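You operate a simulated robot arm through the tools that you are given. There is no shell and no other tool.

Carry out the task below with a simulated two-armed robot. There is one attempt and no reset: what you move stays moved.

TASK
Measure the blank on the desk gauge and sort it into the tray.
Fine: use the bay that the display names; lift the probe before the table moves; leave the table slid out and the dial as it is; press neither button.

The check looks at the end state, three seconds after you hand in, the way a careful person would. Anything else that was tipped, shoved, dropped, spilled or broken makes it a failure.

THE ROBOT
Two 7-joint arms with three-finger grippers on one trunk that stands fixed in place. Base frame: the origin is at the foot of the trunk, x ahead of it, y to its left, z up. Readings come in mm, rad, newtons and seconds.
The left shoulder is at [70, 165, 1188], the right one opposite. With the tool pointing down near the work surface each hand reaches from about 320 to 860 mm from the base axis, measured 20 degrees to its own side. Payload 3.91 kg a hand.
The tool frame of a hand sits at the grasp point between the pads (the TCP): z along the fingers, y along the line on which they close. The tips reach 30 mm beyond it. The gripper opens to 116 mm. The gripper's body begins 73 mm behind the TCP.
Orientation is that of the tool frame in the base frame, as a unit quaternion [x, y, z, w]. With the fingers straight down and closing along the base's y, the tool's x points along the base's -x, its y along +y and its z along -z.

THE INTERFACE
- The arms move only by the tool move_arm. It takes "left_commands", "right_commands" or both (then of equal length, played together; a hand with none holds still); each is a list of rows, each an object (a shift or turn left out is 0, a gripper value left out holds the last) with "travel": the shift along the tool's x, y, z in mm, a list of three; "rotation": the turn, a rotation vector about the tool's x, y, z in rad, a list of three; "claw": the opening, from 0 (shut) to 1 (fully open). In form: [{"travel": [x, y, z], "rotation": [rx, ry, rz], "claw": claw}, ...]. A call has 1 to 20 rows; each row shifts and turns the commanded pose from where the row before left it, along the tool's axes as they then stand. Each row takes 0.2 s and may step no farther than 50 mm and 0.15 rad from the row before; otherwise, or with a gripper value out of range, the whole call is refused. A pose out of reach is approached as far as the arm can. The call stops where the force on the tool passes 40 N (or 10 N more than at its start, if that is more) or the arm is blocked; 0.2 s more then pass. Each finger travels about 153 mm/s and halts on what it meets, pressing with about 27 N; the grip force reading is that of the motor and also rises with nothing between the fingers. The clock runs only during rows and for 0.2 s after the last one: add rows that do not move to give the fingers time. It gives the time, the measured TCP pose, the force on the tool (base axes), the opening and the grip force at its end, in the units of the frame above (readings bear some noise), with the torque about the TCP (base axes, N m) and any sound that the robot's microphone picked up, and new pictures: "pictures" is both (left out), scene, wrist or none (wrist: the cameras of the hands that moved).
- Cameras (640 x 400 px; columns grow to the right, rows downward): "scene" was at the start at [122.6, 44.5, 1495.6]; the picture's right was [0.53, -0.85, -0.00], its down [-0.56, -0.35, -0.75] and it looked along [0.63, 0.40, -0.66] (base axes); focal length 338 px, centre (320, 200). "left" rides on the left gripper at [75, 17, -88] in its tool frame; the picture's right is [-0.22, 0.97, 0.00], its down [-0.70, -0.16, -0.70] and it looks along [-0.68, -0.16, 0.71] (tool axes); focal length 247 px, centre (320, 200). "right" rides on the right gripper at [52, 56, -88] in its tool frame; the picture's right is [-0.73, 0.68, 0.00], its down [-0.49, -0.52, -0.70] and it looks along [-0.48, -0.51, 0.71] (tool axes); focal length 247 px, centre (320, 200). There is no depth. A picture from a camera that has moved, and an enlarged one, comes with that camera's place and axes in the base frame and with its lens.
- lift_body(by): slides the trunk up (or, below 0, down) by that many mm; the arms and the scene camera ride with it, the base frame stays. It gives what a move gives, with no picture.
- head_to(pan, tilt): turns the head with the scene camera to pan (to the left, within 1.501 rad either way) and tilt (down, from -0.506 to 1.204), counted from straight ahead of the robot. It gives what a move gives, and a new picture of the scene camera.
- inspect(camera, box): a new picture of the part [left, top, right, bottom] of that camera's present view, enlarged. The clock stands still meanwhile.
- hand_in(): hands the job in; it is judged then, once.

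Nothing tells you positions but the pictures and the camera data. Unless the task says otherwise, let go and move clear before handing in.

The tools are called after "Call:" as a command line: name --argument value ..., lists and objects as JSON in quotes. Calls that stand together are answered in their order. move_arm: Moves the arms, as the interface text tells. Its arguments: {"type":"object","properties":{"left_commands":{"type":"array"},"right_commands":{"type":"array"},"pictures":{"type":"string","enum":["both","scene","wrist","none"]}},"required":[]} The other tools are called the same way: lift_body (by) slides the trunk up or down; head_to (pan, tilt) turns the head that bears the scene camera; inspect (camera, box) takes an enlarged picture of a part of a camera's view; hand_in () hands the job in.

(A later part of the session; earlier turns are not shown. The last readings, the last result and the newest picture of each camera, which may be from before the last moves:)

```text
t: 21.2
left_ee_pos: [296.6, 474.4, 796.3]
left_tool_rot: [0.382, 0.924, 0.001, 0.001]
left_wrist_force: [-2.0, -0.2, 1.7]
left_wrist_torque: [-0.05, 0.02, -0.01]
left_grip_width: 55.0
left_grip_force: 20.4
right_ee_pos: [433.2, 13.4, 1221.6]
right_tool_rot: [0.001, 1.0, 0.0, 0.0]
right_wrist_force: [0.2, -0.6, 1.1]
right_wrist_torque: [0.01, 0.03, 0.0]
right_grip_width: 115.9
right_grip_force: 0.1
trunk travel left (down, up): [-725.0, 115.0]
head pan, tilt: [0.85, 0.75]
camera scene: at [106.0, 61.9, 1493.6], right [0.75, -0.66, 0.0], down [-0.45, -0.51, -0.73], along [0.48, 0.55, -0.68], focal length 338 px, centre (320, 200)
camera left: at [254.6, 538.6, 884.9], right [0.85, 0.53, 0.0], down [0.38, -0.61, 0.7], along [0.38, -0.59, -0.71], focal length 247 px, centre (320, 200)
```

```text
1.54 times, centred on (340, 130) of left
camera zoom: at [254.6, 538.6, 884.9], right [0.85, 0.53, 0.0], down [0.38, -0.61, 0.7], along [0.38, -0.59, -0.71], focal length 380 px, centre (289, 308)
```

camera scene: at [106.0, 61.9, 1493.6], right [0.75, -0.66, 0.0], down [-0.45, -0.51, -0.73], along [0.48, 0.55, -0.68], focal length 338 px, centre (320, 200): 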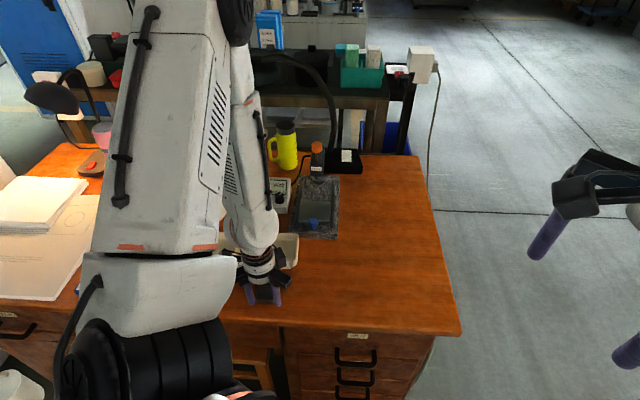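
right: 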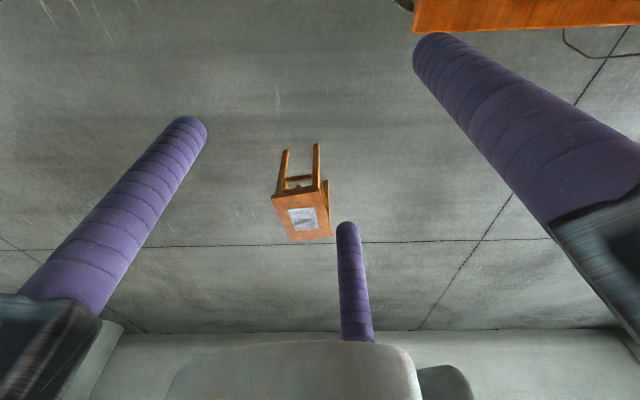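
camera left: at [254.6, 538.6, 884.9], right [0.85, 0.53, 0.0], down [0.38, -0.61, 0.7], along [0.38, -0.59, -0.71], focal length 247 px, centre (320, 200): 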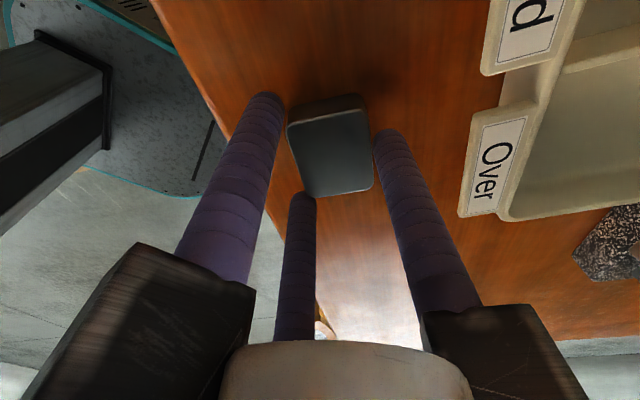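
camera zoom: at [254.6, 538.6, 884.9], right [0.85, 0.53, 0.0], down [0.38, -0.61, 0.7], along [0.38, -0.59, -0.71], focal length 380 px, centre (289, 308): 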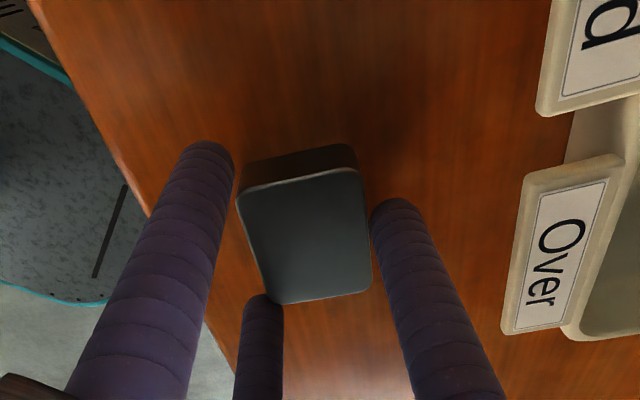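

The blank is gripped: 55 mm opening, as predicted. I'll lift it straight up.

Call:
move_arm --left_commands '[{"claw": 0.2}, {"travel": [0, 0, -15]}, {"travel": [0, 0, -40]}, {"travel": [0, 0, -45]}, {"travel": [0, 0, -45]}, {"travel": [0, 0, 0]}]' --pictures "both"

Call:
inspect --camera "left" --box '[220, 0, 640, 260]'

Call:
inspect --camera "scene" --box '[200, 140, 360, 310]'

```text
t: 22.6
left_ee_pos: [295.2, 475.3, 940.2]
left_tool_rot: [0.381, 0.924, 0.0, 0.001]
left_wrist_force: [-0.4, 0.7, -2.9]
left_wrist_torque: [-0.03, 0.04, 0.02]
left_grip_width: 54.8
left_grip_force: 27.1
right_ee_pos: [435.2, 15.0, 1221.2]
right_tool_rot: [0.0, 1.0, 0.001, 0.0]
right_wrist_force: [0.3, 0.2, -0.3]
right_wrist_torque: [0.02, 0.01, 0.04]
right_grip_width: 116.3
right_grip_force: 0.1
trunk travel left (down, up): [-725.0, 115.0]
head pan, tilt: [0.85, 0.75]
camera scene: at [107.6, 63.0, 1493.3], right [0.75, -0.66, 0.0], down [-0.45, -0.51, -0.73], along [0.48, 0.55, -0.68], focal length 338 px, centre (320, 200)
camera left: at [254.7, 538.6, 1028.6], right [0.85, 0.53, 0.0], down [0.38, -0.6, 0.7], along [0.37, -0.59, -0.71], focal length 247 px, centre (320, 200)
```

scene: 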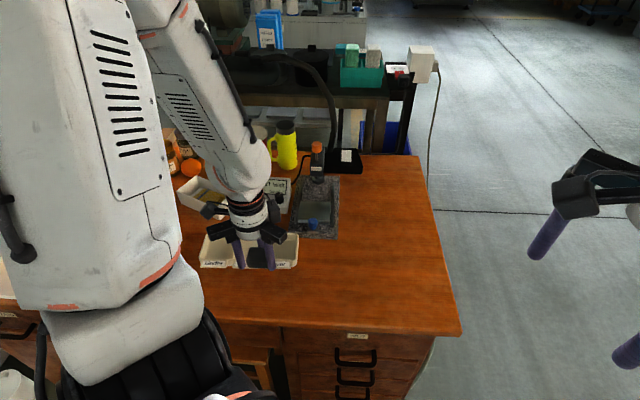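
left: 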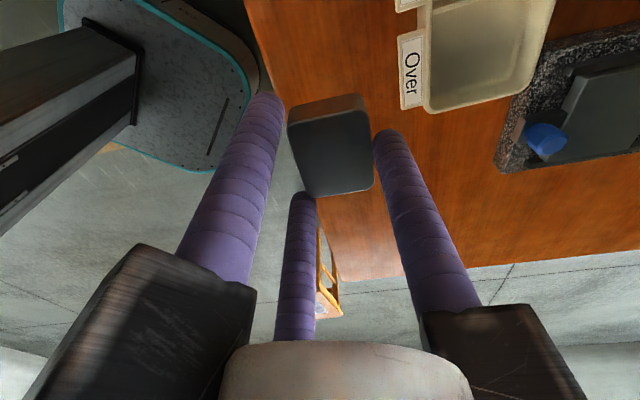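

```text
1.52 times, centred on (430, 130) of left
camera zoom: at [254.7, 538.6, 1028.6], right [0.85, 0.53, 0.0], down [0.38, -0.6, 0.7], along [0.37, -0.59, -0.71], focal length 376 px, centre (152, 307)
```

zoom: 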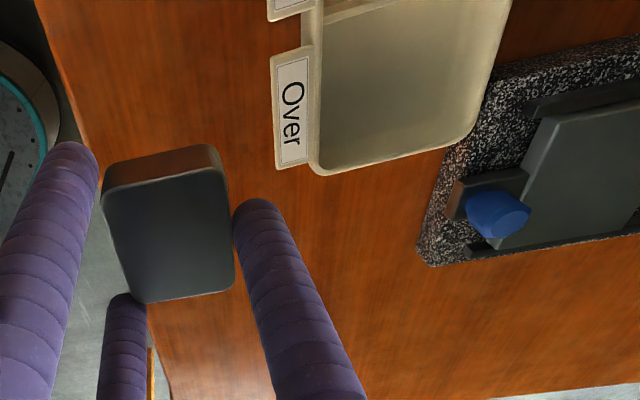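

```text
2.35 times, centred on (280, 225) of scene
camera zoom: at [107.6, 63.0, 1493.3], right [0.75, -0.66, 0.0], down [-0.45, -0.51, -0.73], along [0.48, 0.55, -0.68], focal length 796 px, centre (414, 141)
```

zoom: 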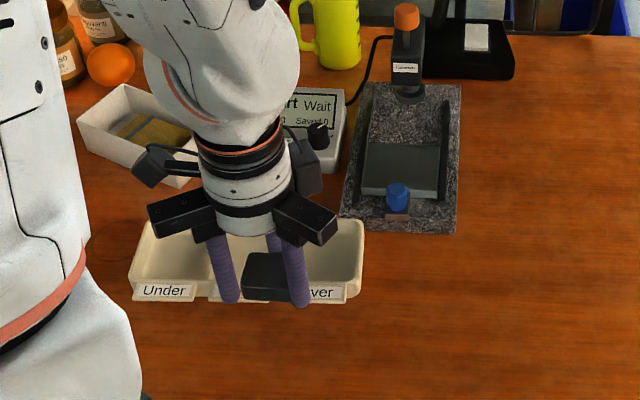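

The blank is up, and its bottom sits about 36 mm below the TCP. I'll carry it over the gauge table, whose centre is near (556, 598).

Call:
move_arm --left_commands '[{"travel": [-14.1, 37.4, 0]}, {"travel": [-14.1, 37.4, 0]}, {"travel": [-14.1, 37.4, 0]}, {"travel": [-14.1, 37.4, 0]}, {"travel": [-14.1, 37.4, 0]}, {"travel": [-14.1, 37.4, 0]}, {"travel": [-14.1, 37.4, 0]}, {"travel": [0, 0, 0]}, {"travel": [0, 0, 0]}]' --pictures "both"

Call:
inspect --camera "left" --box '[220, 0, 640, 260]'

Call:
inspect --camera "scene" --box '[240, 130, 400, 250]'

```text
t: 24.6
left_ee_pos: [549.3, 589.7, 941.4]
left_tool_rot: [0.381, 0.924, 0.001, 0.001]
left_wrist_force: [0.6, 0.1, -3.2]
left_wrist_torque: [0.02, 0.0, 0.0]
left_grip_width: 54.9
left_grip_force: 26.7
right_ee_pos: [434.3, 13.7, 1220.8]
right_tool_rot: [0.0, 1.0, 0.0, -0.001]
right_wrist_force: [-0.7, 0.2, -0.3]
right_wrist_torque: [-0.01, -0.04, -0.01]
right_grip_width: 116.2
right_grip_force: 0.0
trunk travel left (down, up): [-725.0, 115.0]
head pan, tilt: [0.85, 0.75]
camera scene: at [106.6, 62.4, 1493.5], right [0.75, -0.66, 0.0], down [-0.45, -0.51, -0.73], along [0.48, 0.55, -0.68], focal length 338 px, centre (320, 200)
camera left: at [508.8, 653.7, 1029.4], right [0.85, 0.53, 0.0], down [0.38, -0.61, 0.7], along [0.38, -0.59, -0.71], focal length 247 px, centre (320, 200)
```

scene: 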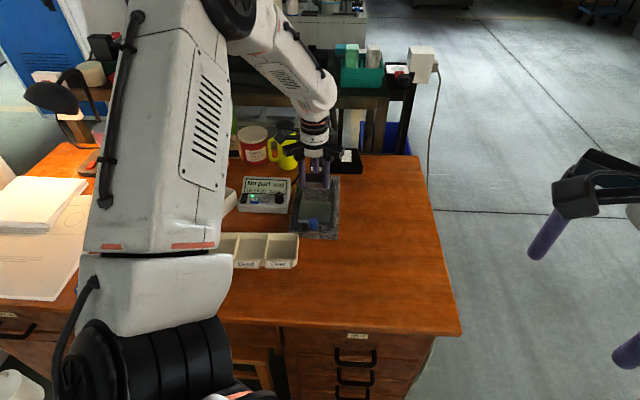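
left: 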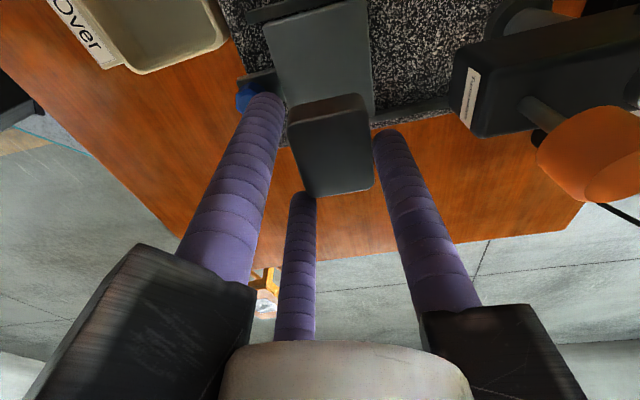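

```text
1.52 times, centred on (430, 130) of left
camera zoom: at [508.8, 653.7, 1029.4], right [0.85, 0.53, 0.0], down [0.38, -0.61, 0.7], along [0.38, -0.59, -0.71], focal length 376 px, centre (152, 307)
```

zoom: 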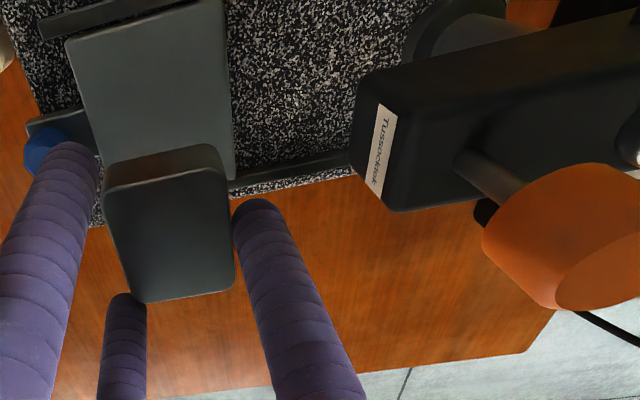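

```text
3.33 times, centred on (320, 190) of scene
camera zoom: at [106.6, 62.4, 1493.5], right [0.75, -0.66, 0.0], down [-0.45, -0.51, -0.73], along [0.48, 0.55, -0.68], focal length 1128 px, centre (320, 233)
```

zoom: 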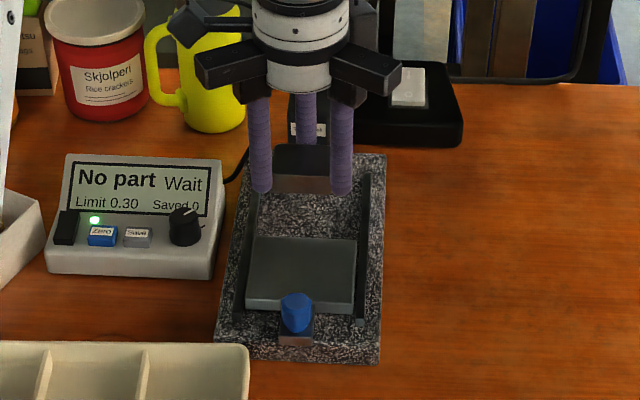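

The rail behind jaw A reaches about 85 mm forward, which would come too close to the probe head when I lower. I'll raise slightly and turn the hand 180°, so jaw A points back toward me and the blank stays square to the table.

Call:
move_arm --left_commands '[{"travel": [0, 0, -30]}, {"rotation": [0, 0, -0.143]}, {"rotation": [0, 0, -0.143]}, {"rotation": [0, 0, -0.143]}, {"rotation": [0, 0, -0.143]}, {"rotation": [0, 0, -0.143]}, {"rotation": [0, 0, -0.143]}, {"rotation": [0, 0, -0.143]}, {"rotation": [0, 0, -0.143]}, {"rotation": [0, 0, -0.143]}, {"rotation": [0, 0, -0.143]}, {"rotation": [0, 0, -0.143]}, {"travel": [0, 0, 0]}]' --pictures "both"

```text
t: 27.4
left_ee_pos: [550.2, 590.1, 972.1]
left_tool_rot: [-0.385, 0.923, 0.001, 0.002]
left_wrist_force: [1.0, 0.4, -3.3]
left_wrist_torque: [-0.04, -0.04, -0.01]
left_grip_width: 54.8
left_grip_force: 27.1
right_ee_pos: [434.8, 14.9, 1220.5]
right_tool_rot: [0.0, 1.0, -0.001, 0.0]
right_wrist_force: [-0.4, -1.0, 0.5]
right_wrist_torque: [0.01, 0.01, 0.0]
right_grip_width: 115.6
right_grip_force: 0.0
trunk travel left (down, up): [-725.0, 115.0]
head pan, tilt: [0.85, 0.75]
camera scene: at [106.6, 62.6, 1493.5], right [0.75, -0.66, 0.0], down [-0.45, -0.51, -0.73], along [0.48, 0.55, -0.68], focal length 338 px, centre (320, 200)
camera left: at [484.7, 548.4, 1059.8], right [-0.54, 0.84, 0.0], down [0.6, 0.38, 0.7], along [0.59, 0.38, -0.71], focal length 247 px, centre (320, 200)
```

scene: 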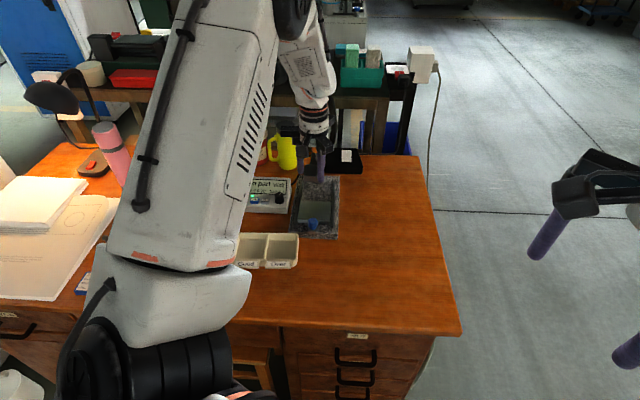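
left: 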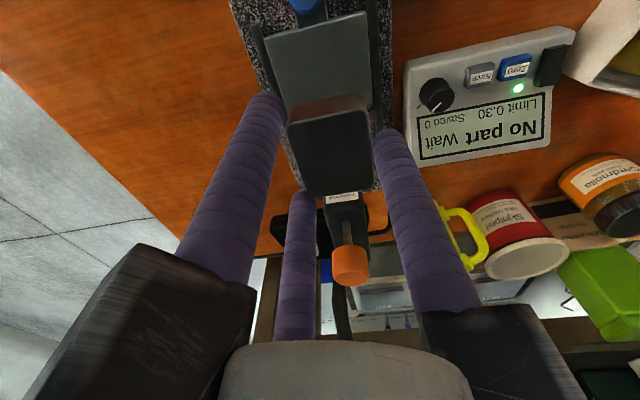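

Call:
move_arm --left_commands '[{"rotation": [0, 0, -0.143]}, {"rotation": [0, 0, -0.143]}, {"rotation": [0, 0, -0.143]}, {"rotation": [0, 0, -0.143]}, {"rotation": [0, 0, -0.143]}, {"rotation": [0, 0, -0.143]}, {"rotation": [0, 0, -0.143]}, {"rotation": [0, 0, -0.143]}, {"rotation": [0, 0, -0.143]}, {"rotation": [0, 0, -0.143]}, {"rotation": [0, 0, -0.14]}, {"travel": [0, 0, 0]}]' --pictures "both"

```text
t: 30.0
left_ee_pos: [550.0, 590.1, 972.5]
left_tool_rot: [0.924, -0.381, 0.002, -0.001]
left_wrist_force: [-0.3, 0.0, -2.3]
left_wrist_torque: [-0.01, -0.04, 0.03]
left_grip_width: 54.9
left_grip_force: 26.9
right_ee_pos: [433.8, 14.0, 1220.5]
right_tool_rot: [-0.001, 1.0, 0.0, -0.001]
right_wrist_force: [0.7, 0.2, 1.0]
right_wrist_torque: [-0.01, 0.03, -0.01]
right_grip_width: 116.2
right_grip_force: 0.0
trunk travel left (down, up): [-725.0, 115.0]
head pan, tilt: [0.85, 0.75]
camera scene: at [106.6, 62.6, 1493.5], right [0.75, -0.66, 0.0], down [-0.45, -0.51, -0.73], along [0.48, 0.55, -0.68], focal length 338 px, centre (320, 200)
camera left: at [590.9, 524.6, 1060.4], right [-0.85, -0.53, 0.0], down [-0.38, 0.6, 0.7], along [-0.37, 0.59, -0.72], focal length 247 px, centre (320, 200)
```

scene: 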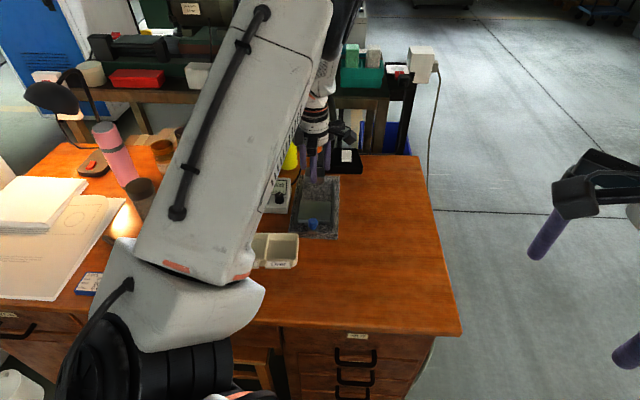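
left: 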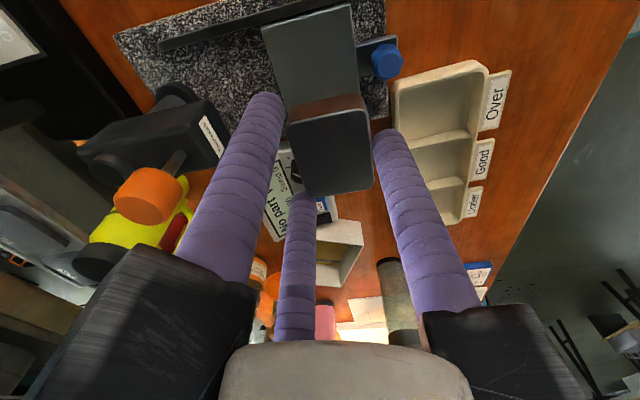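

The hand is turned. I'll shift about 14 mm along the gauge axis so the blank sits over the table centre, lower most of the way, and check.

Call:
move_arm --left_commands '[{"travel": [-0.6, -14, 0]}, {"travel": [0, 0, 40]}, {"travel": [0, 0, 40]}, {"travel": [0, 0, 35]}, {"travel": [0, 0, 0]}]' --pictures "both"

Call:
inspect --camera "scene" --box '[250, 120, 370, 250]'

Call:
inspect --camera "left" --box '[100, 0, 500, 260]'

```text
t: 31.2
left_ee_pos: [558.9, 600.5, 857.7]
left_tool_rot: [0.924, -0.382, 0.002, -0.002]
left_wrist_force: [-0.6, -0.3, -3.2]
left_wrist_torque: [0.0, 0.01, -0.02]
left_grip_width: 54.9
left_grip_force: 26.6
right_ee_pos: [434.0, 13.5, 1222.2]
right_tool_rot: [0.0, 1.0, 0.0, 0.001]
right_wrist_force: [-0.1, 0.3, 0.0]
right_wrist_torque: [0.0, -0.02, -0.01]
right_grip_width: 116.3
right_grip_force: 0.0
trunk travel left (down, up): [-725.0, 115.0]
head pan, tilt: [0.85, 0.75]
camera scene: at [106.2, 61.9, 1493.6], right [0.75, -0.66, 0.0], down [-0.45, -0.51, -0.73], along [0.48, 0.55, -0.68], focal length 338 px, centre (320, 200)
camera left: at [599.5, 534.4, 946.1], right [-0.85, -0.53, 0.0], down [-0.38, 0.6, 0.7], along [-0.37, 0.59, -0.71], focal length 247 px, centre (320, 200)
```

scene: 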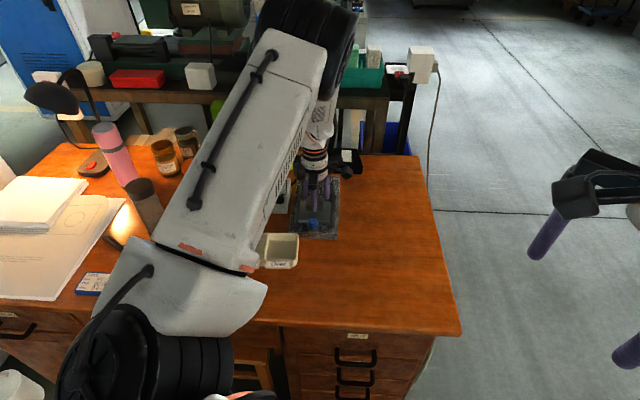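
left: 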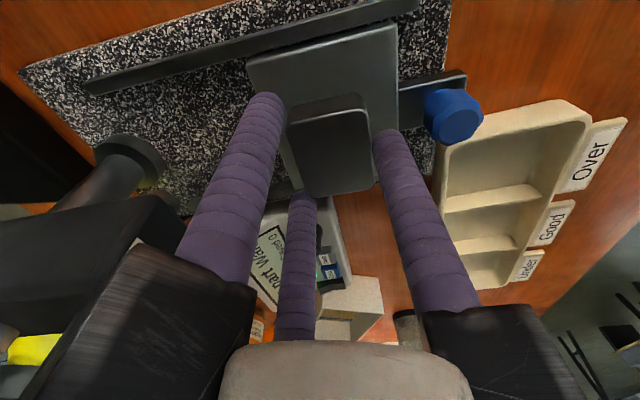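

```text
3.08 times, centred on (310, 185) of scene
camera zoom: at [106.2, 61.9, 1493.6], right [0.75, -0.66, 0.0], down [-0.45, -0.51, -0.73], along [0.48, 0.55, -0.68], focal length 1042 px, centre (351, 246)
```

zoom: 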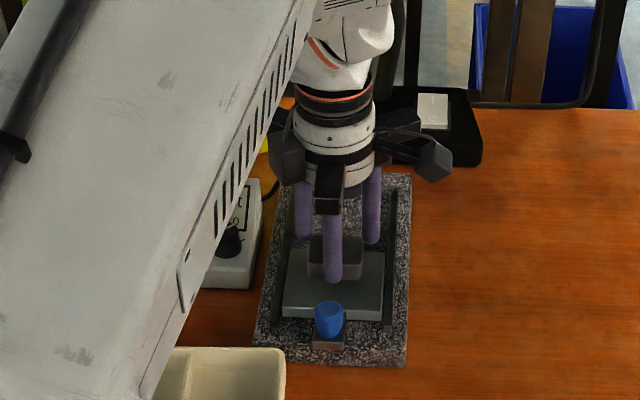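

```text
1.54 times, centred on (300, 130) of left
camera zoom: at [599.5, 534.4, 946.1], right [-0.85, -0.53, 0.0], down [-0.38, 0.6, 0.7], along [-0.37, 0.59, -0.71], focal length 380 px, centre (351, 308)
```

zoom: 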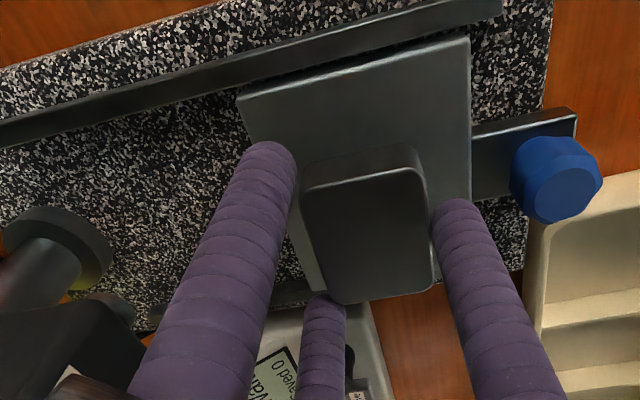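

Call:
move_arm --left_commands '[{"travel": [0, 0, 12]}, {"travel": [0, 0, 6]}, {"travel": [0, 0, 3]}, {"travel": [0, 0, 1.5]}, {"travel": [0, 0, 0]}]' --pictures "wrist"

```text
t: 32.4
left_ee_pos: [559.2, 600.2, 838.1]
left_tool_rot: [0.924, -0.382, 0.003, -0.003]
left_wrist_force: [1.1, 5.9, 20.5]
left_wrist_torque: [0.37, -0.22, 0.01]
left_grip_width: 56.4
left_grip_force: 27.3
right_ee_pos: [432.3, 13.3, 1223.1]
right_tool_rot: [0.0, 1.0, 0.002, -0.001]
right_wrist_force: [-0.1, 0.5, -0.4]
right_wrist_torque: [-0.03, -0.02, -0.03]
right_grip_width: 115.9
right_grip_force: 0.1
trunk travel left (down, up): [-725.0, 115.0]
head pan, tilt: [0.85, 0.75]
camera left: at [599.4, 534.4, 925.5], right [-0.85, -0.53, -0.01], down [-0.39, 0.6, 0.7], along [-0.37, 0.6, -0.71], focal length 247 px, centre (320, 200)
```

left: 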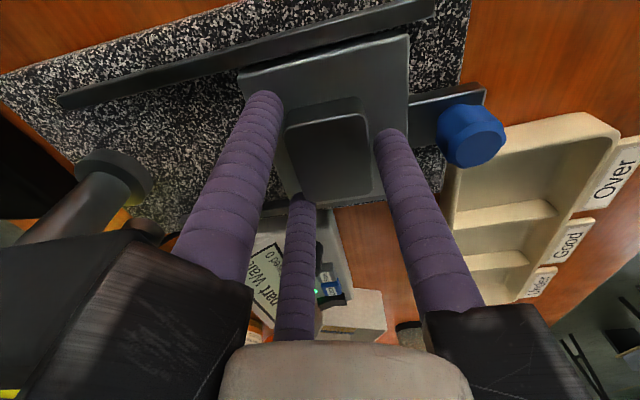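

The blank is seated on the table at 20 N. I'll ease off, open a little, and rise straight up.

Call:
move_arm --left_commands '[{"travel": [0, 0, -1.5]}, {"travel": [0, 0, 0], "claw": 0.52}, {"claw": 0.58}, {"claw": 0.6}, {"claw": 0.6}]' --pictures "wrist"

```text
t: 33.6
left_ee_pos: [558.0, 600.9, 836.4]
left_tool_rot: [0.924, -0.382, 0.002, -0.001]
left_wrist_force: [0.4, -0.2, -0.1]
left_wrist_torque: [-0.02, 0.01, 0.02]
left_grip_width: 69.3
left_grip_force: 0.1
right_ee_pos: [432.3, 13.9, 1221.6]
right_tool_rot: [0.0, 1.0, 0.0, 0.001]
right_wrist_force: [0.6, 1.0, -0.7]
right_wrist_torque: [-0.02, -0.01, -0.01]
right_grip_width: 116.0
right_grip_force: 0.1
trunk travel left (down, up): [-725.0, 115.0]
head pan, tilt: [0.85, 0.75]
camera left: at [600.0, 534.7, 924.7], right [-0.85, -0.53, 0.0], down [-0.38, 0.6, 0.7], along [-0.37, 0.59, -0.71], focal length 247 px, centre (320, 200)
```

left: 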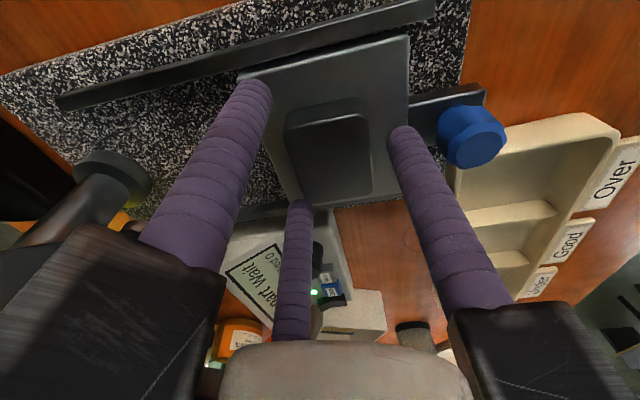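

The blank rests in the middle of the table. Next I'll rise clear, move back over the blue knob at (505, 548), and tilt the hand about 14° so the palm stays behind the probe head during the push.

Call:
move_arm --left_commands '[{"travel": [0, 0, -30]}, {"travel": [0, 0, -45]}, {"travel": [0, 0, -45]}, {"travel": [0, 40, 0], "claw": 0.45}, {"travel": [0, 40.5, 0]}, {"rotation": [0.125, 0, 0]}, {"rotation": [0.125, 0, 0]}, {"travel": [0, 0, 0]}]' --pictures "both"

Call:
inspect --camera "scene" --box '[250, 120, 370, 250]'

```text
t: 35.4
left_ee_pos: [501.5, 542.7, 957.8]
left_tool_rot: [0.917, -0.378, 0.049, -0.118]
left_wrist_force: [0.7, 0.9, -0.7]
left_wrist_torque: [0.0, -0.01, -0.01]
left_grip_width: 52.2
left_grip_force: 0.0
right_ee_pos: [432.8, 14.3, 1222.2]
right_tool_rot: [0.0, 1.0, 0.0, 0.001]
right_wrist_force: [0.3, 0.0, -0.2]
right_wrist_torque: [0.0, 0.0, -0.03]
right_grip_width: 116.0
right_grip_force: 0.1
trunk travel left (down, up): [-725.0, 115.0]
head pan, tilt: [0.85, 0.75]
camera scene: at [106.6, 62.4, 1493.5], right [0.75, -0.66, 0.0], down [-0.45, -0.51, -0.73], along [0.48, 0.55, -0.68], focal length 338 px, centre (320, 200)
camera left: at [527.8, 462.4, 1037.6], right [-0.82, -0.51, -0.25], down [-0.51, 0.48, 0.72], along [-0.25, 0.72, -0.65], focal length 247 px, centre (320, 200)
```

scene: 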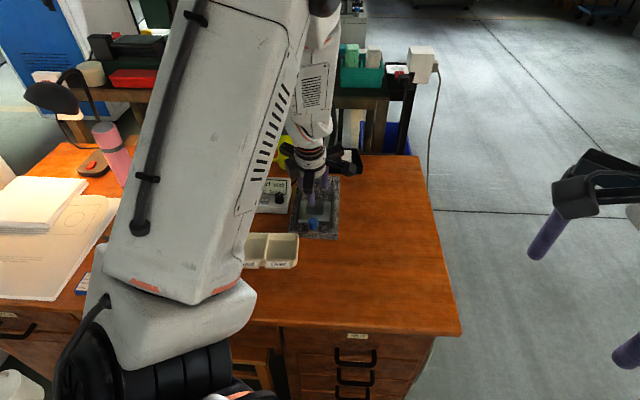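
left: 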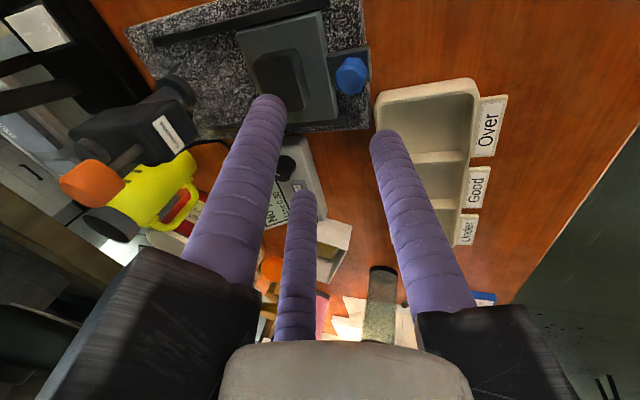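

```text
3.08 times, centred on (310, 185) of scene
camera zoom: at [106.6, 62.4, 1493.5], right [0.75, -0.66, 0.0], down [-0.45, -0.51, -0.73], along [0.48, 0.55, -0.68], focal length 1042 px, centre (351, 246)
```

zoom: 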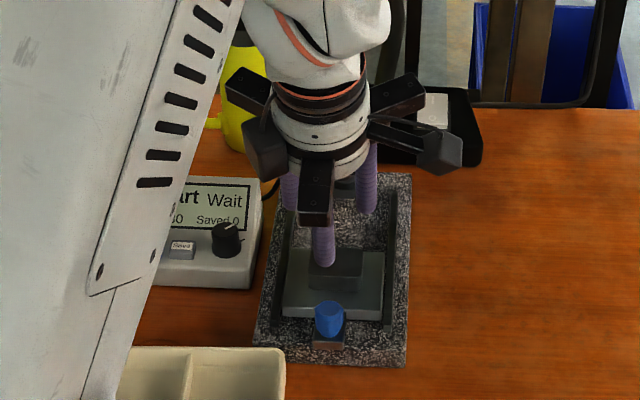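

Call:
move_arm --left_commands '[{"travel": [0, 8, 31.6]}, {"travel": [0, 8, 31.6]}, {"travel": [0, 8, 31.6]}, {"travel": [0, 0, 0]}]' --pictures "both"

Call:
inspect --camera "scene" --box '[260, 150, 360, 250]'

Call:
inspect --camera "left" --box '[200, 0, 500, 200]'

```text
t: 36.4
left_ee_pos: [502.5, 543.1, 859.3]
left_tool_rot: [0.917, -0.379, 0.05, -0.117]
left_wrist_force: [0.0, 0.0, -0.5]
left_wrist_torque: [-0.01, -0.04, -0.02]
left_grip_width: 52.1
left_grip_force: 0.0
right_ee_pos: [432.9, 13.9, 1221.6]
right_tool_rot: [0.0, 1.0, 0.001, 0.0]
right_wrist_force: [0.0, 0.5, -0.5]
right_wrist_torque: [-0.01, 0.01, -0.04]
right_grip_width: 116.1
right_grip_force: 0.0
trunk travel left (down, up): [-725.0, 115.0]
head pan, tilt: [0.85, 0.75]
camera scene: at [105.9, 61.6, 1493.6], right [0.75, -0.66, 0.0], down [-0.45, -0.51, -0.73], along [0.48, 0.55, -0.68], focal length 338 px, centre (320, 200)
camera left: at [528.5, 462.7, 940.3], right [-0.82, -0.51, -0.25], down [-0.51, 0.48, 0.72], along [-0.25, 0.72, -0.65], focal length 247 px, centre (320, 200)
```

scene: 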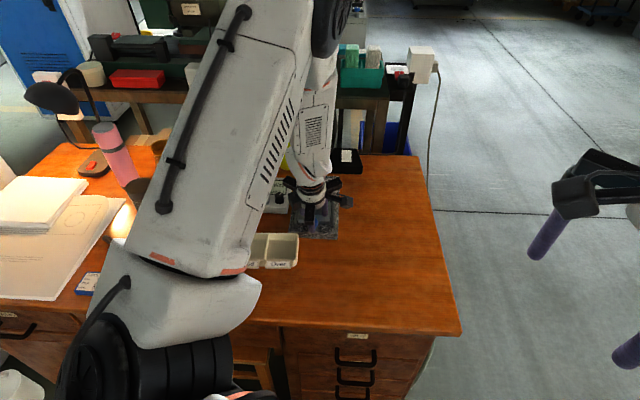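
left: 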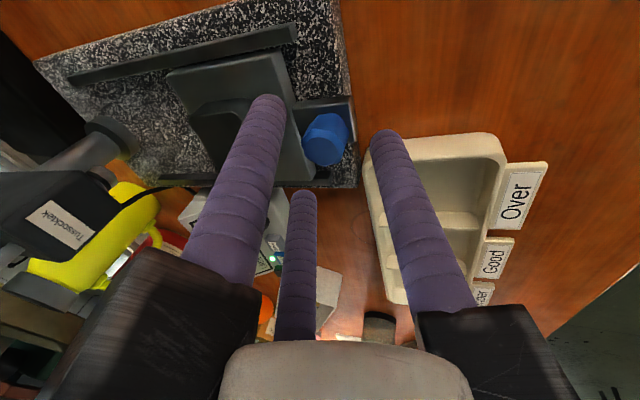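

```text
4.00 times, centred on (310, 200) of scene
camera zoom: at [105.9, 61.6, 1493.6], right [0.75, -0.66, 0.0], down [-0.45, -0.51, -0.73], along [0.48, 0.55, -0.68], focal length 1354 px, centre (360, 200)
```

zoom: 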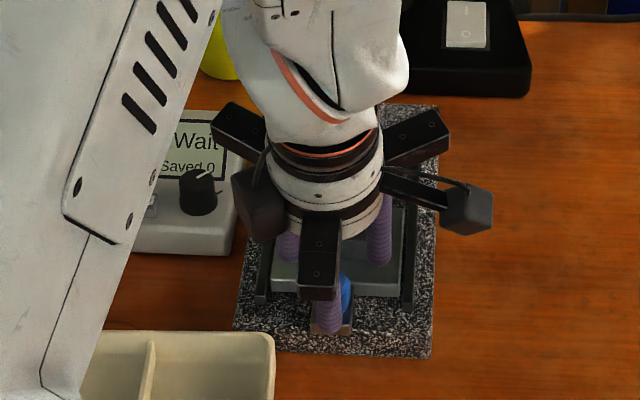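

```text
2.00 times, centred on (350, 100) of left
camera zoom: at [528.5, 462.7, 940.3], right [-0.82, -0.51, -0.25], down [-0.51, 0.48, 0.72], along [-0.25, 0.72, -0.65], focal length 494 px, centre (260, 400)
```

zoom: 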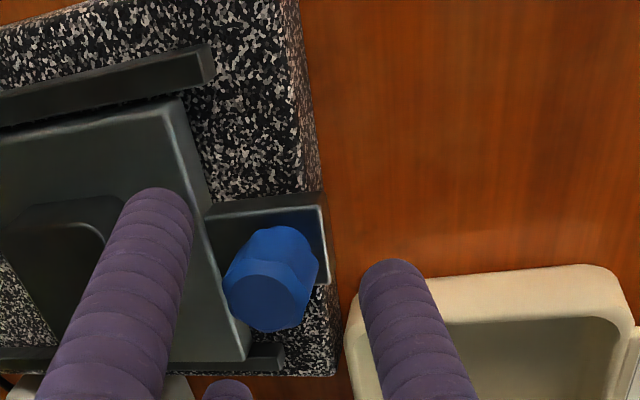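

Call:
move_arm --left_commands '[{"travel": [0, 2.2, 8.5]}, {"travel": [0, 2, 8]}, {"travel": [0, 0, 0], "claw": 0.32}, {"claw": 0.32}]' --pictures "wrist"

Call:
inspect --camera "scene" --box '[260, 150, 360, 250]'

Call:
inspect --camera "left" --box '[200, 0, 500, 200]'

```text
t: 37.4
left_ee_pos: [502.6, 543.2, 840.7]
left_tool_rot: [0.917, -0.379, 0.049, -0.117]
left_wrist_force: [0.2, -0.4, -0.7]
left_wrist_torque: [-0.03, 0.03, -0.03]
left_grip_width: 37.0
left_grip_force: 0.0
right_ee_pos: [433.6, 14.2, 1221.5]
right_tool_rot: [0.0, 1.0, -0.001, 0.0]
right_wrist_force: [0.6, -0.2, -0.6]
right_wrist_torque: [-0.01, -0.01, -0.01]
right_grip_width: 116.0
right_grip_force: 0.0
trunk travel left (down, up): [-725.0, 115.0]
head pan, tilt: [0.85, 0.75]
camera left: at [529.1, 463.0, 922.7], right [-0.82, -0.51, -0.25], down [-0.51, 0.48, 0.72], along [-0.25, 0.71, -0.65], focal length 247 px, centre (320, 200)
```

left: 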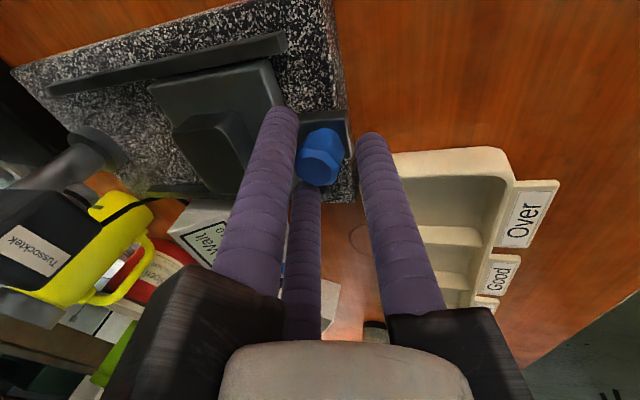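

```text
4.00 times, centred on (310, 200) of scene
camera zoom: at [106.4, 62.2, 1493.5], right [0.75, -0.66, 0.0], down [-0.45, -0.51, -0.73], along [0.48, 0.55, -0.68], focal length 1354 px, centre (360, 200)
```

zoom: 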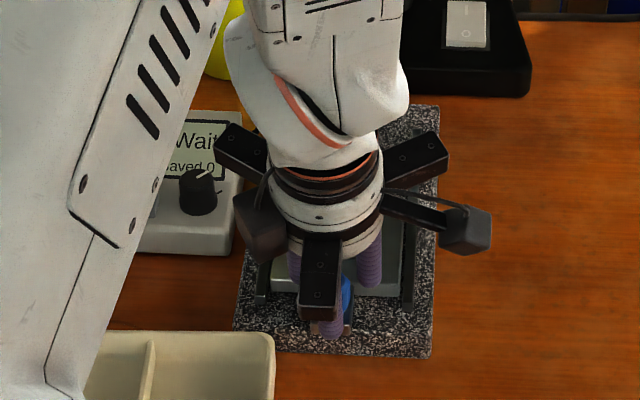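

```text
2.00 times, centred on (350, 100) of left
camera zoom: at [529.1, 463.0, 922.7], right [-0.82, -0.51, -0.25], down [-0.51, 0.48, 0.72], along [-0.25, 0.71, -0.65], focal length 494 px, centre (260, 400)
```

zoom: 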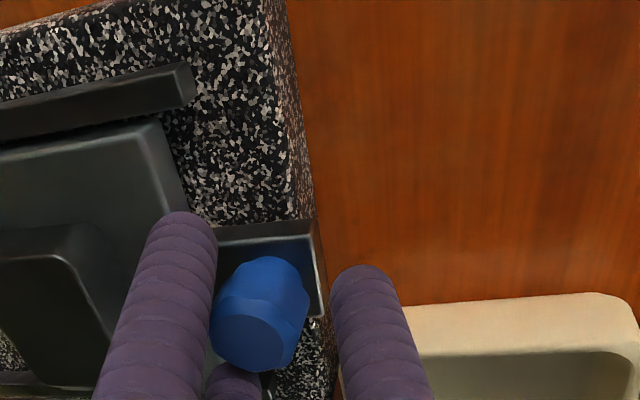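

The knob is caged between the jaws. I'll push the table in slowly along the 45° axis, 40 mm first.

Call:
move_arm --left_commands '[{"travel": [0, -4.84, 1.27]}, {"travel": [0, -4.84, 1.27]}, {"travel": [0, -4.84, 1.27]}, {"travel": [0, -4.84, 1.27]}, {"travel": [0, -4.84, 1.27]}, {"travel": [0, -4.84, 1.27]}, {"travel": [0, -4.84, 1.27]}, {"travel": [0, -4.84, 1.27]}, {"travel": [0, 0, 0]}]' --pictures "wrist"

Call:
inspect --camera "scene" --box '[260, 130, 360, 250]'

```text
t: 39.4
left_ee_pos: [529.4, 571.6, 840.5]
left_tool_rot: [0.917, -0.379, 0.049, -0.117]
left_wrist_force: [0.7, -1.1, -0.4]
left_wrist_torque: [-0.01, 0.0, 0.03]
left_grip_width: 37.4
left_grip_force: 0.1
right_ee_pos: [434.6, 14.4, 1222.0]
right_tool_rot: [0.0, 1.0, 0.0, 0.0]
right_wrist_force: [0.1, 0.0, 0.6]
right_wrist_torque: [-0.01, -0.03, 0.03]
right_grip_width: 116.1
right_grip_force: 0.1
trunk travel left (down, up): [-725.0, 115.0]
head pan, tilt: [0.85, 0.75]
camera left: at [556.5, 490.6, 922.2], right [-0.82, -0.51, -0.25], down [-0.51, 0.48, 0.72], along [-0.25, 0.72, -0.65], focal length 247 px, centre (320, 200)
```

left: 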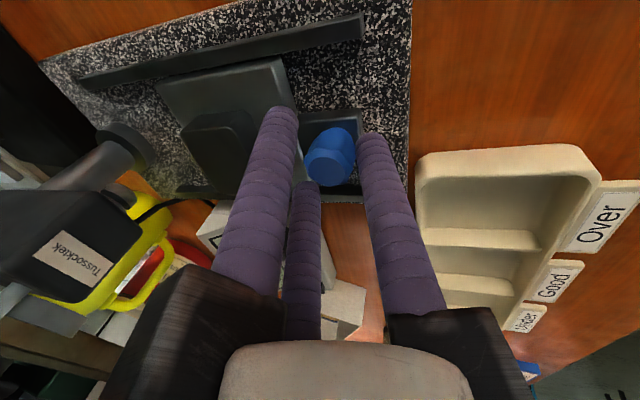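

```text
3.33 times, centred on (310, 190) of scene
camera zoom: at [106.3, 62.0, 1493.5], right [0.75, -0.66, 0.0], down [-0.45, -0.51, -0.73], along [0.48, 0.55, -0.68], focal length 1128 px, centre (353, 233)
```

zoom: 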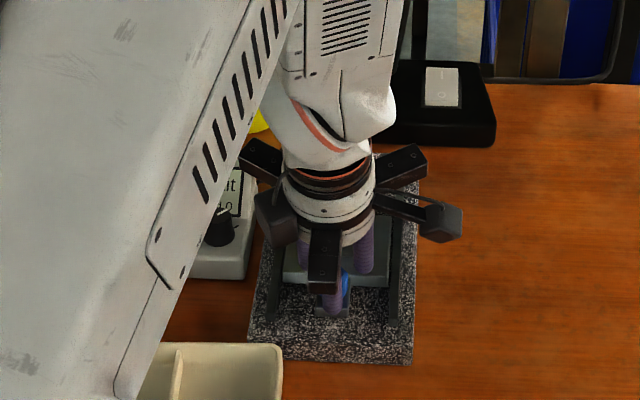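

Call:
move_arm --left_commands '[{"travel": [0, -4.84, 1.27]}, {"travel": [0, -4.84, 1.27]}, {"travel": [0, -4.84, 1.27]}, {"travel": [0, -4.84, 1.27]}, {"travel": [0, -4.84, 1.27]}, {"travel": [0, -4.84, 1.27]}, {"travel": [0, -4.84, 1.27]}, {"travel": [0, 0, 0]}]' --pictures "wrist"

Call:
inspect --camera "scene" --box '[260, 130, 360, 250]'

Call:
inspect --camera "left" --box '[0, 50, 400, 300]'

```text
t: 41.2
left_ee_pos: [555.2, 596.4, 840.3]
left_tool_rot: [0.917, -0.378, 0.049, -0.117]
left_wrist_force: [0.0, -0.6, -0.1]
left_wrist_torque: [0.0, -0.01, -0.02]
left_grip_width: 37.3
left_grip_force: 0.9
right_ee_pos: [434.9, 13.8, 1221.6]
right_tool_rot: [0.001, 1.0, 0.0, 0.001]
right_wrist_force: [-1.1, -0.4, -0.7]
right_wrist_torque: [-0.01, -0.02, -0.01]
right_grip_width: 116.2
right_grip_force: 0.0
trunk travel left (down, up): [-725.0, 115.0]
head pan, tilt: [0.85, 0.75]
camera left: at [580.9, 515.8, 921.6], right [-0.82, -0.51, -0.25], down [-0.51, 0.48, 0.72], along [-0.25, 0.71, -0.65], focal length 247 px, centre (320, 200)
```

left: 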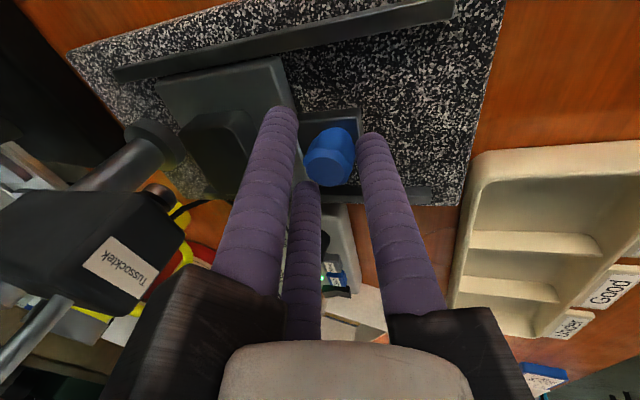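

```text
3.33 times, centred on (310, 190) of scene
camera zoom: at [106.3, 62.0, 1493.5], right [0.75, -0.66, 0.0], down [-0.45, -0.51, -0.73], along [0.48, 0.55, -0.68], focal length 1128 px, centre (353, 233)
```

zoom: 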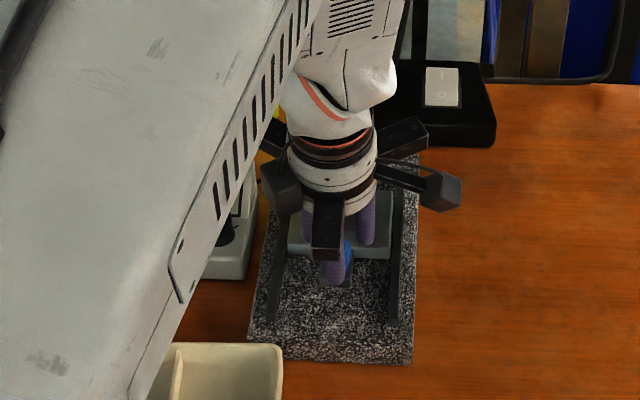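

```text
1.60 times, centred on (200, 175) of left
camera zoom: at [580.9, 515.8, 921.6], right [-0.82, -0.51, -0.25], down [-0.51, 0.48, 0.72], along [-0.25, 0.71, -0.65], focal length 395 px, centre (512, 240)
```

zoom: 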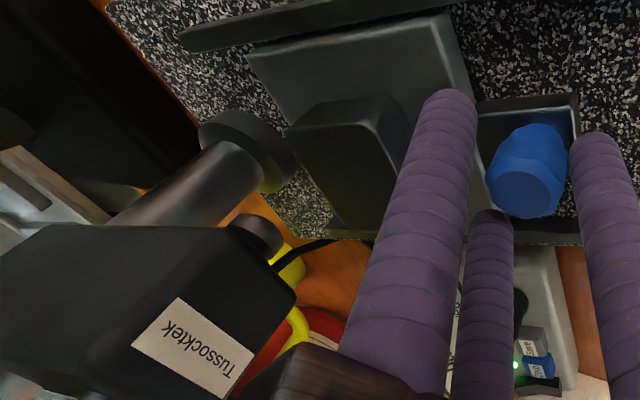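

Call:
move_arm --left_commands '[{"travel": [0, -3.87, 1.0]}, {"travel": [0, -3.87, 1.0]}, {"travel": [0, -3.87, 1.0]}, {"travel": [0, -3.87, 1.0]}, {"travel": [0, 0, 0]}]' --pictures "wrist"

Call:
inspect --camera "left" --box '[0, 50, 400, 300]'

```text
t: 42.4
left_ee_pos: [566.8, 607.7, 841.3]
left_tool_rot: [0.917, -0.379, 0.05, -0.116]
left_wrist_force: [-0.1, -0.1, -0.3]
left_wrist_torque: [0.02, 0.01, 0.01]
left_grip_width: 37.3
left_grip_force: 0.5
right_ee_pos: [435.1, 13.7, 1221.4]
right_tool_rot: [0.0, 1.0, 0.0, 0.001]
right_wrist_force: [-0.2, -0.4, 0.4]
right_wrist_torque: [0.02, -0.01, 0.02]
right_grip_width: 116.0
right_grip_force: 0.1
trunk travel left (down, up): [-725.0, 115.0]
head pan, tilt: [0.85, 0.75]
camera left: at [592.7, 526.9, 921.9], right [-0.82, -0.51, -0.25], down [-0.51, 0.48, 0.72], along [-0.25, 0.72, -0.65], focal length 247 px, centre (320, 200)
```

left: 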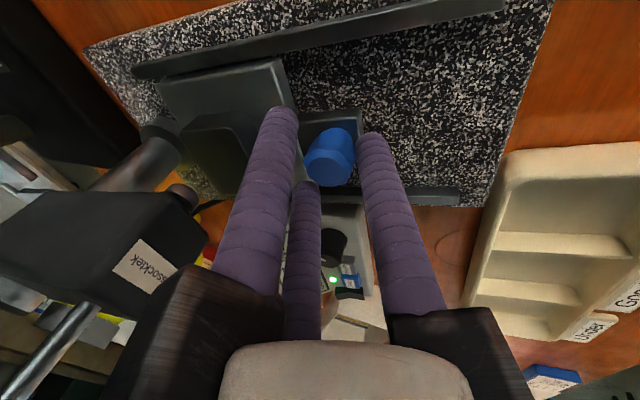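

```text
1.60 times, centred on (200, 175) of left
camera zoom: at [592.7, 526.9, 921.9], right [-0.82, -0.51, -0.25], down [-0.51, 0.48, 0.72], along [-0.25, 0.72, -0.65], focal length 395 px, centre (512, 240)
```

zoom: 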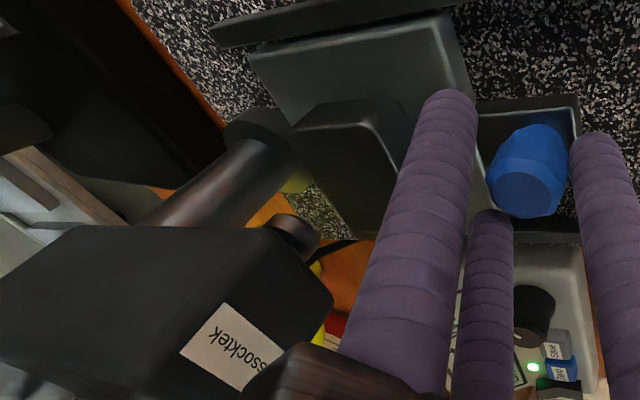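

The probe tip is at about (621, 663, 849), directly under the orange knob. The blank's centre needs roughly 11 mm more, so I'll go on in small steps and watch for a stop.

Call:
move_arm --left_commands '[{"travel": [0, -1.94, 0.5]}, {"travel": [0, -1.94, 0.5]}, {"travel": [0, -1.94, 0.5]}, {"travel": [0, -1.94, 0.5]}, {"travel": [0, -1.94, 0.5]}, {"travel": [0, 0, 0]}]' --pictures "wrist"

Call:
inspect --camera "left" --box '[0, 50, 400, 300]'

Call:
inspect --camera "scene" --box '[260, 130, 360, 250]'

```text
t: 43.8
left_ee_pos: [573.1, 615.6, 842.0]
left_tool_rot: [0.917, -0.379, 0.049, -0.116]
left_wrist_force: [0.0, -0.7, -0.4]
left_wrist_torque: [0.03, -0.03, -0.03]
left_grip_width: 36.9
left_grip_force: 0.1
right_ee_pos: [434.2, 14.5, 1221.9]
right_tool_rot: [0.0, 1.0, 0.0, 0.0]
right_wrist_force: [0.8, -0.3, 0.6]
right_wrist_torque: [0.02, 0.02, 0.01]
right_grip_width: 115.8
right_grip_force: 0.2
trunk travel left (down, up): [-725.0, 115.0]
head pan, tilt: [0.85, 0.75]
camera left: at [599.3, 534.2, 921.7], right [-0.82, -0.51, -0.25], down [-0.51, 0.48, 0.72], along [-0.25, 0.71, -0.65], focal length 247 px, centre (320, 200)
```

left: 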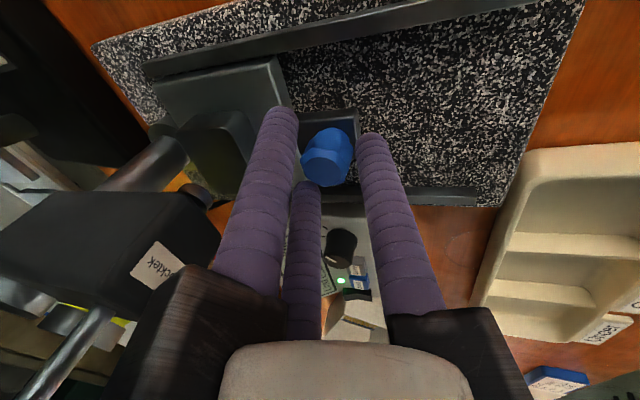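

```text
1.60 times, centred on (200, 175) of left
camera zoom: at [599.3, 534.2, 921.7], right [-0.82, -0.51, -0.25], down [-0.51, 0.48, 0.72], along [-0.25, 0.71, -0.65], focal length 395 px, centre (512, 240)
```

zoom: 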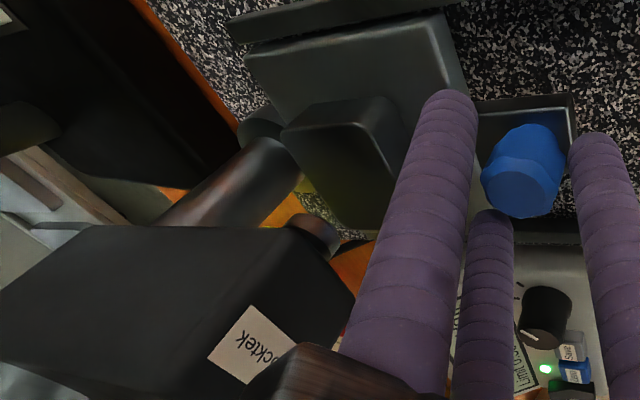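

```text
3.33 times, centred on (310, 190) of scene
camera zoom: at [106.3, 62.1, 1493.5], right [0.75, -0.66, 0.0], down [-0.45, -0.51, -0.73], along [0.48, 0.55, -0.68], focal length 1128 px, centre (353, 233)
```

zoom: 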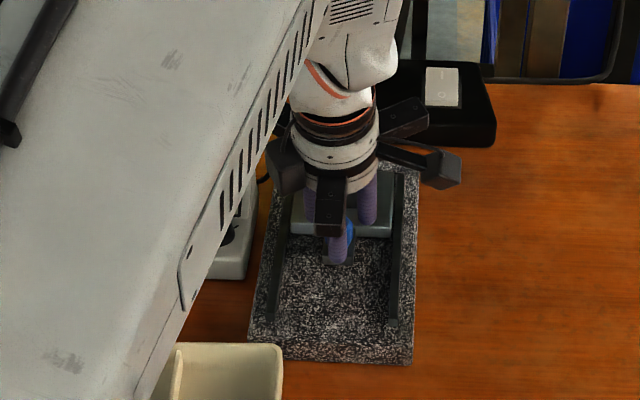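

Call:
move_arm --left_commands '[{"travel": [0, -1.94, 0.5]}, {"travel": [0, -1.94, 0.5]}, {"travel": [0, -1.94, 0.5]}, {"travel": [0, 0, 0]}]' --pictures "wrist"

Call:
inspect --camera "left" --box '[0, 50, 400, 300]'

```text
t: 44.8
left_ee_pos: [576.4, 618.1, 841.6]
left_tool_rot: [0.917, -0.378, 0.049, -0.117]
left_wrist_force: [-7.6, -8.4, 1.8]
left_wrist_torque: [-0.28, 0.23, 0.05]
left_grip_width: 42.6
left_grip_force: 5.6
right_ee_pos: [433.2, 12.5, 1222.3]
right_tool_rot: [0.001, 1.0, 0.0, 0.0]
right_wrist_force: [-0.6, -0.5, -1.0]
right_wrist_torque: [0.01, 0.0, 0.0]
right_grip_width: 115.9
right_grip_force: 0.0
trunk travel left (down, up): [-725.0, 115.0]
head pan, tilt: [0.85, 0.75]
camera left: at [602.7, 537.2, 922.3], right [-0.82, -0.51, -0.24], down [-0.51, 0.48, 0.72], along [-0.25, 0.71, -0.65], focal length 247 px, centre (320, 200)
```

left: 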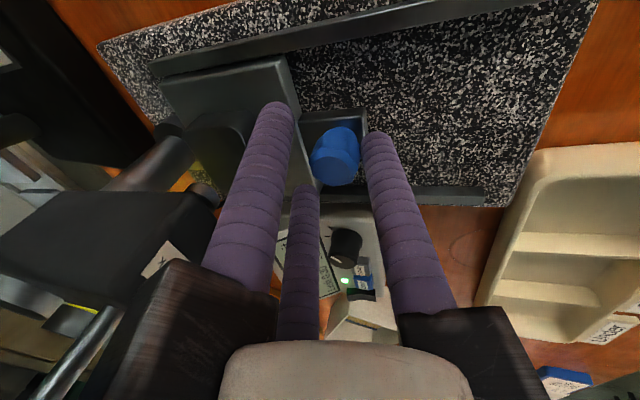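

```text
1.60 times, centred on (200, 175) of left
camera zoom: at [602.7, 537.2, 922.3], right [-0.82, -0.51, -0.24], down [-0.51, 0.48, 0.72], along [-0.25, 0.71, -0.65], focal length 395 px, centre (512, 240)
```

zoom: 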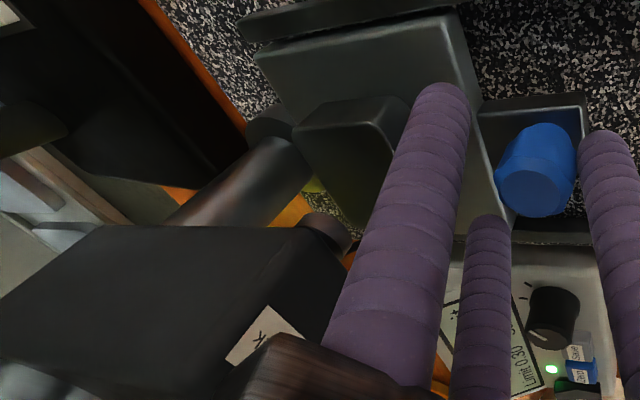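

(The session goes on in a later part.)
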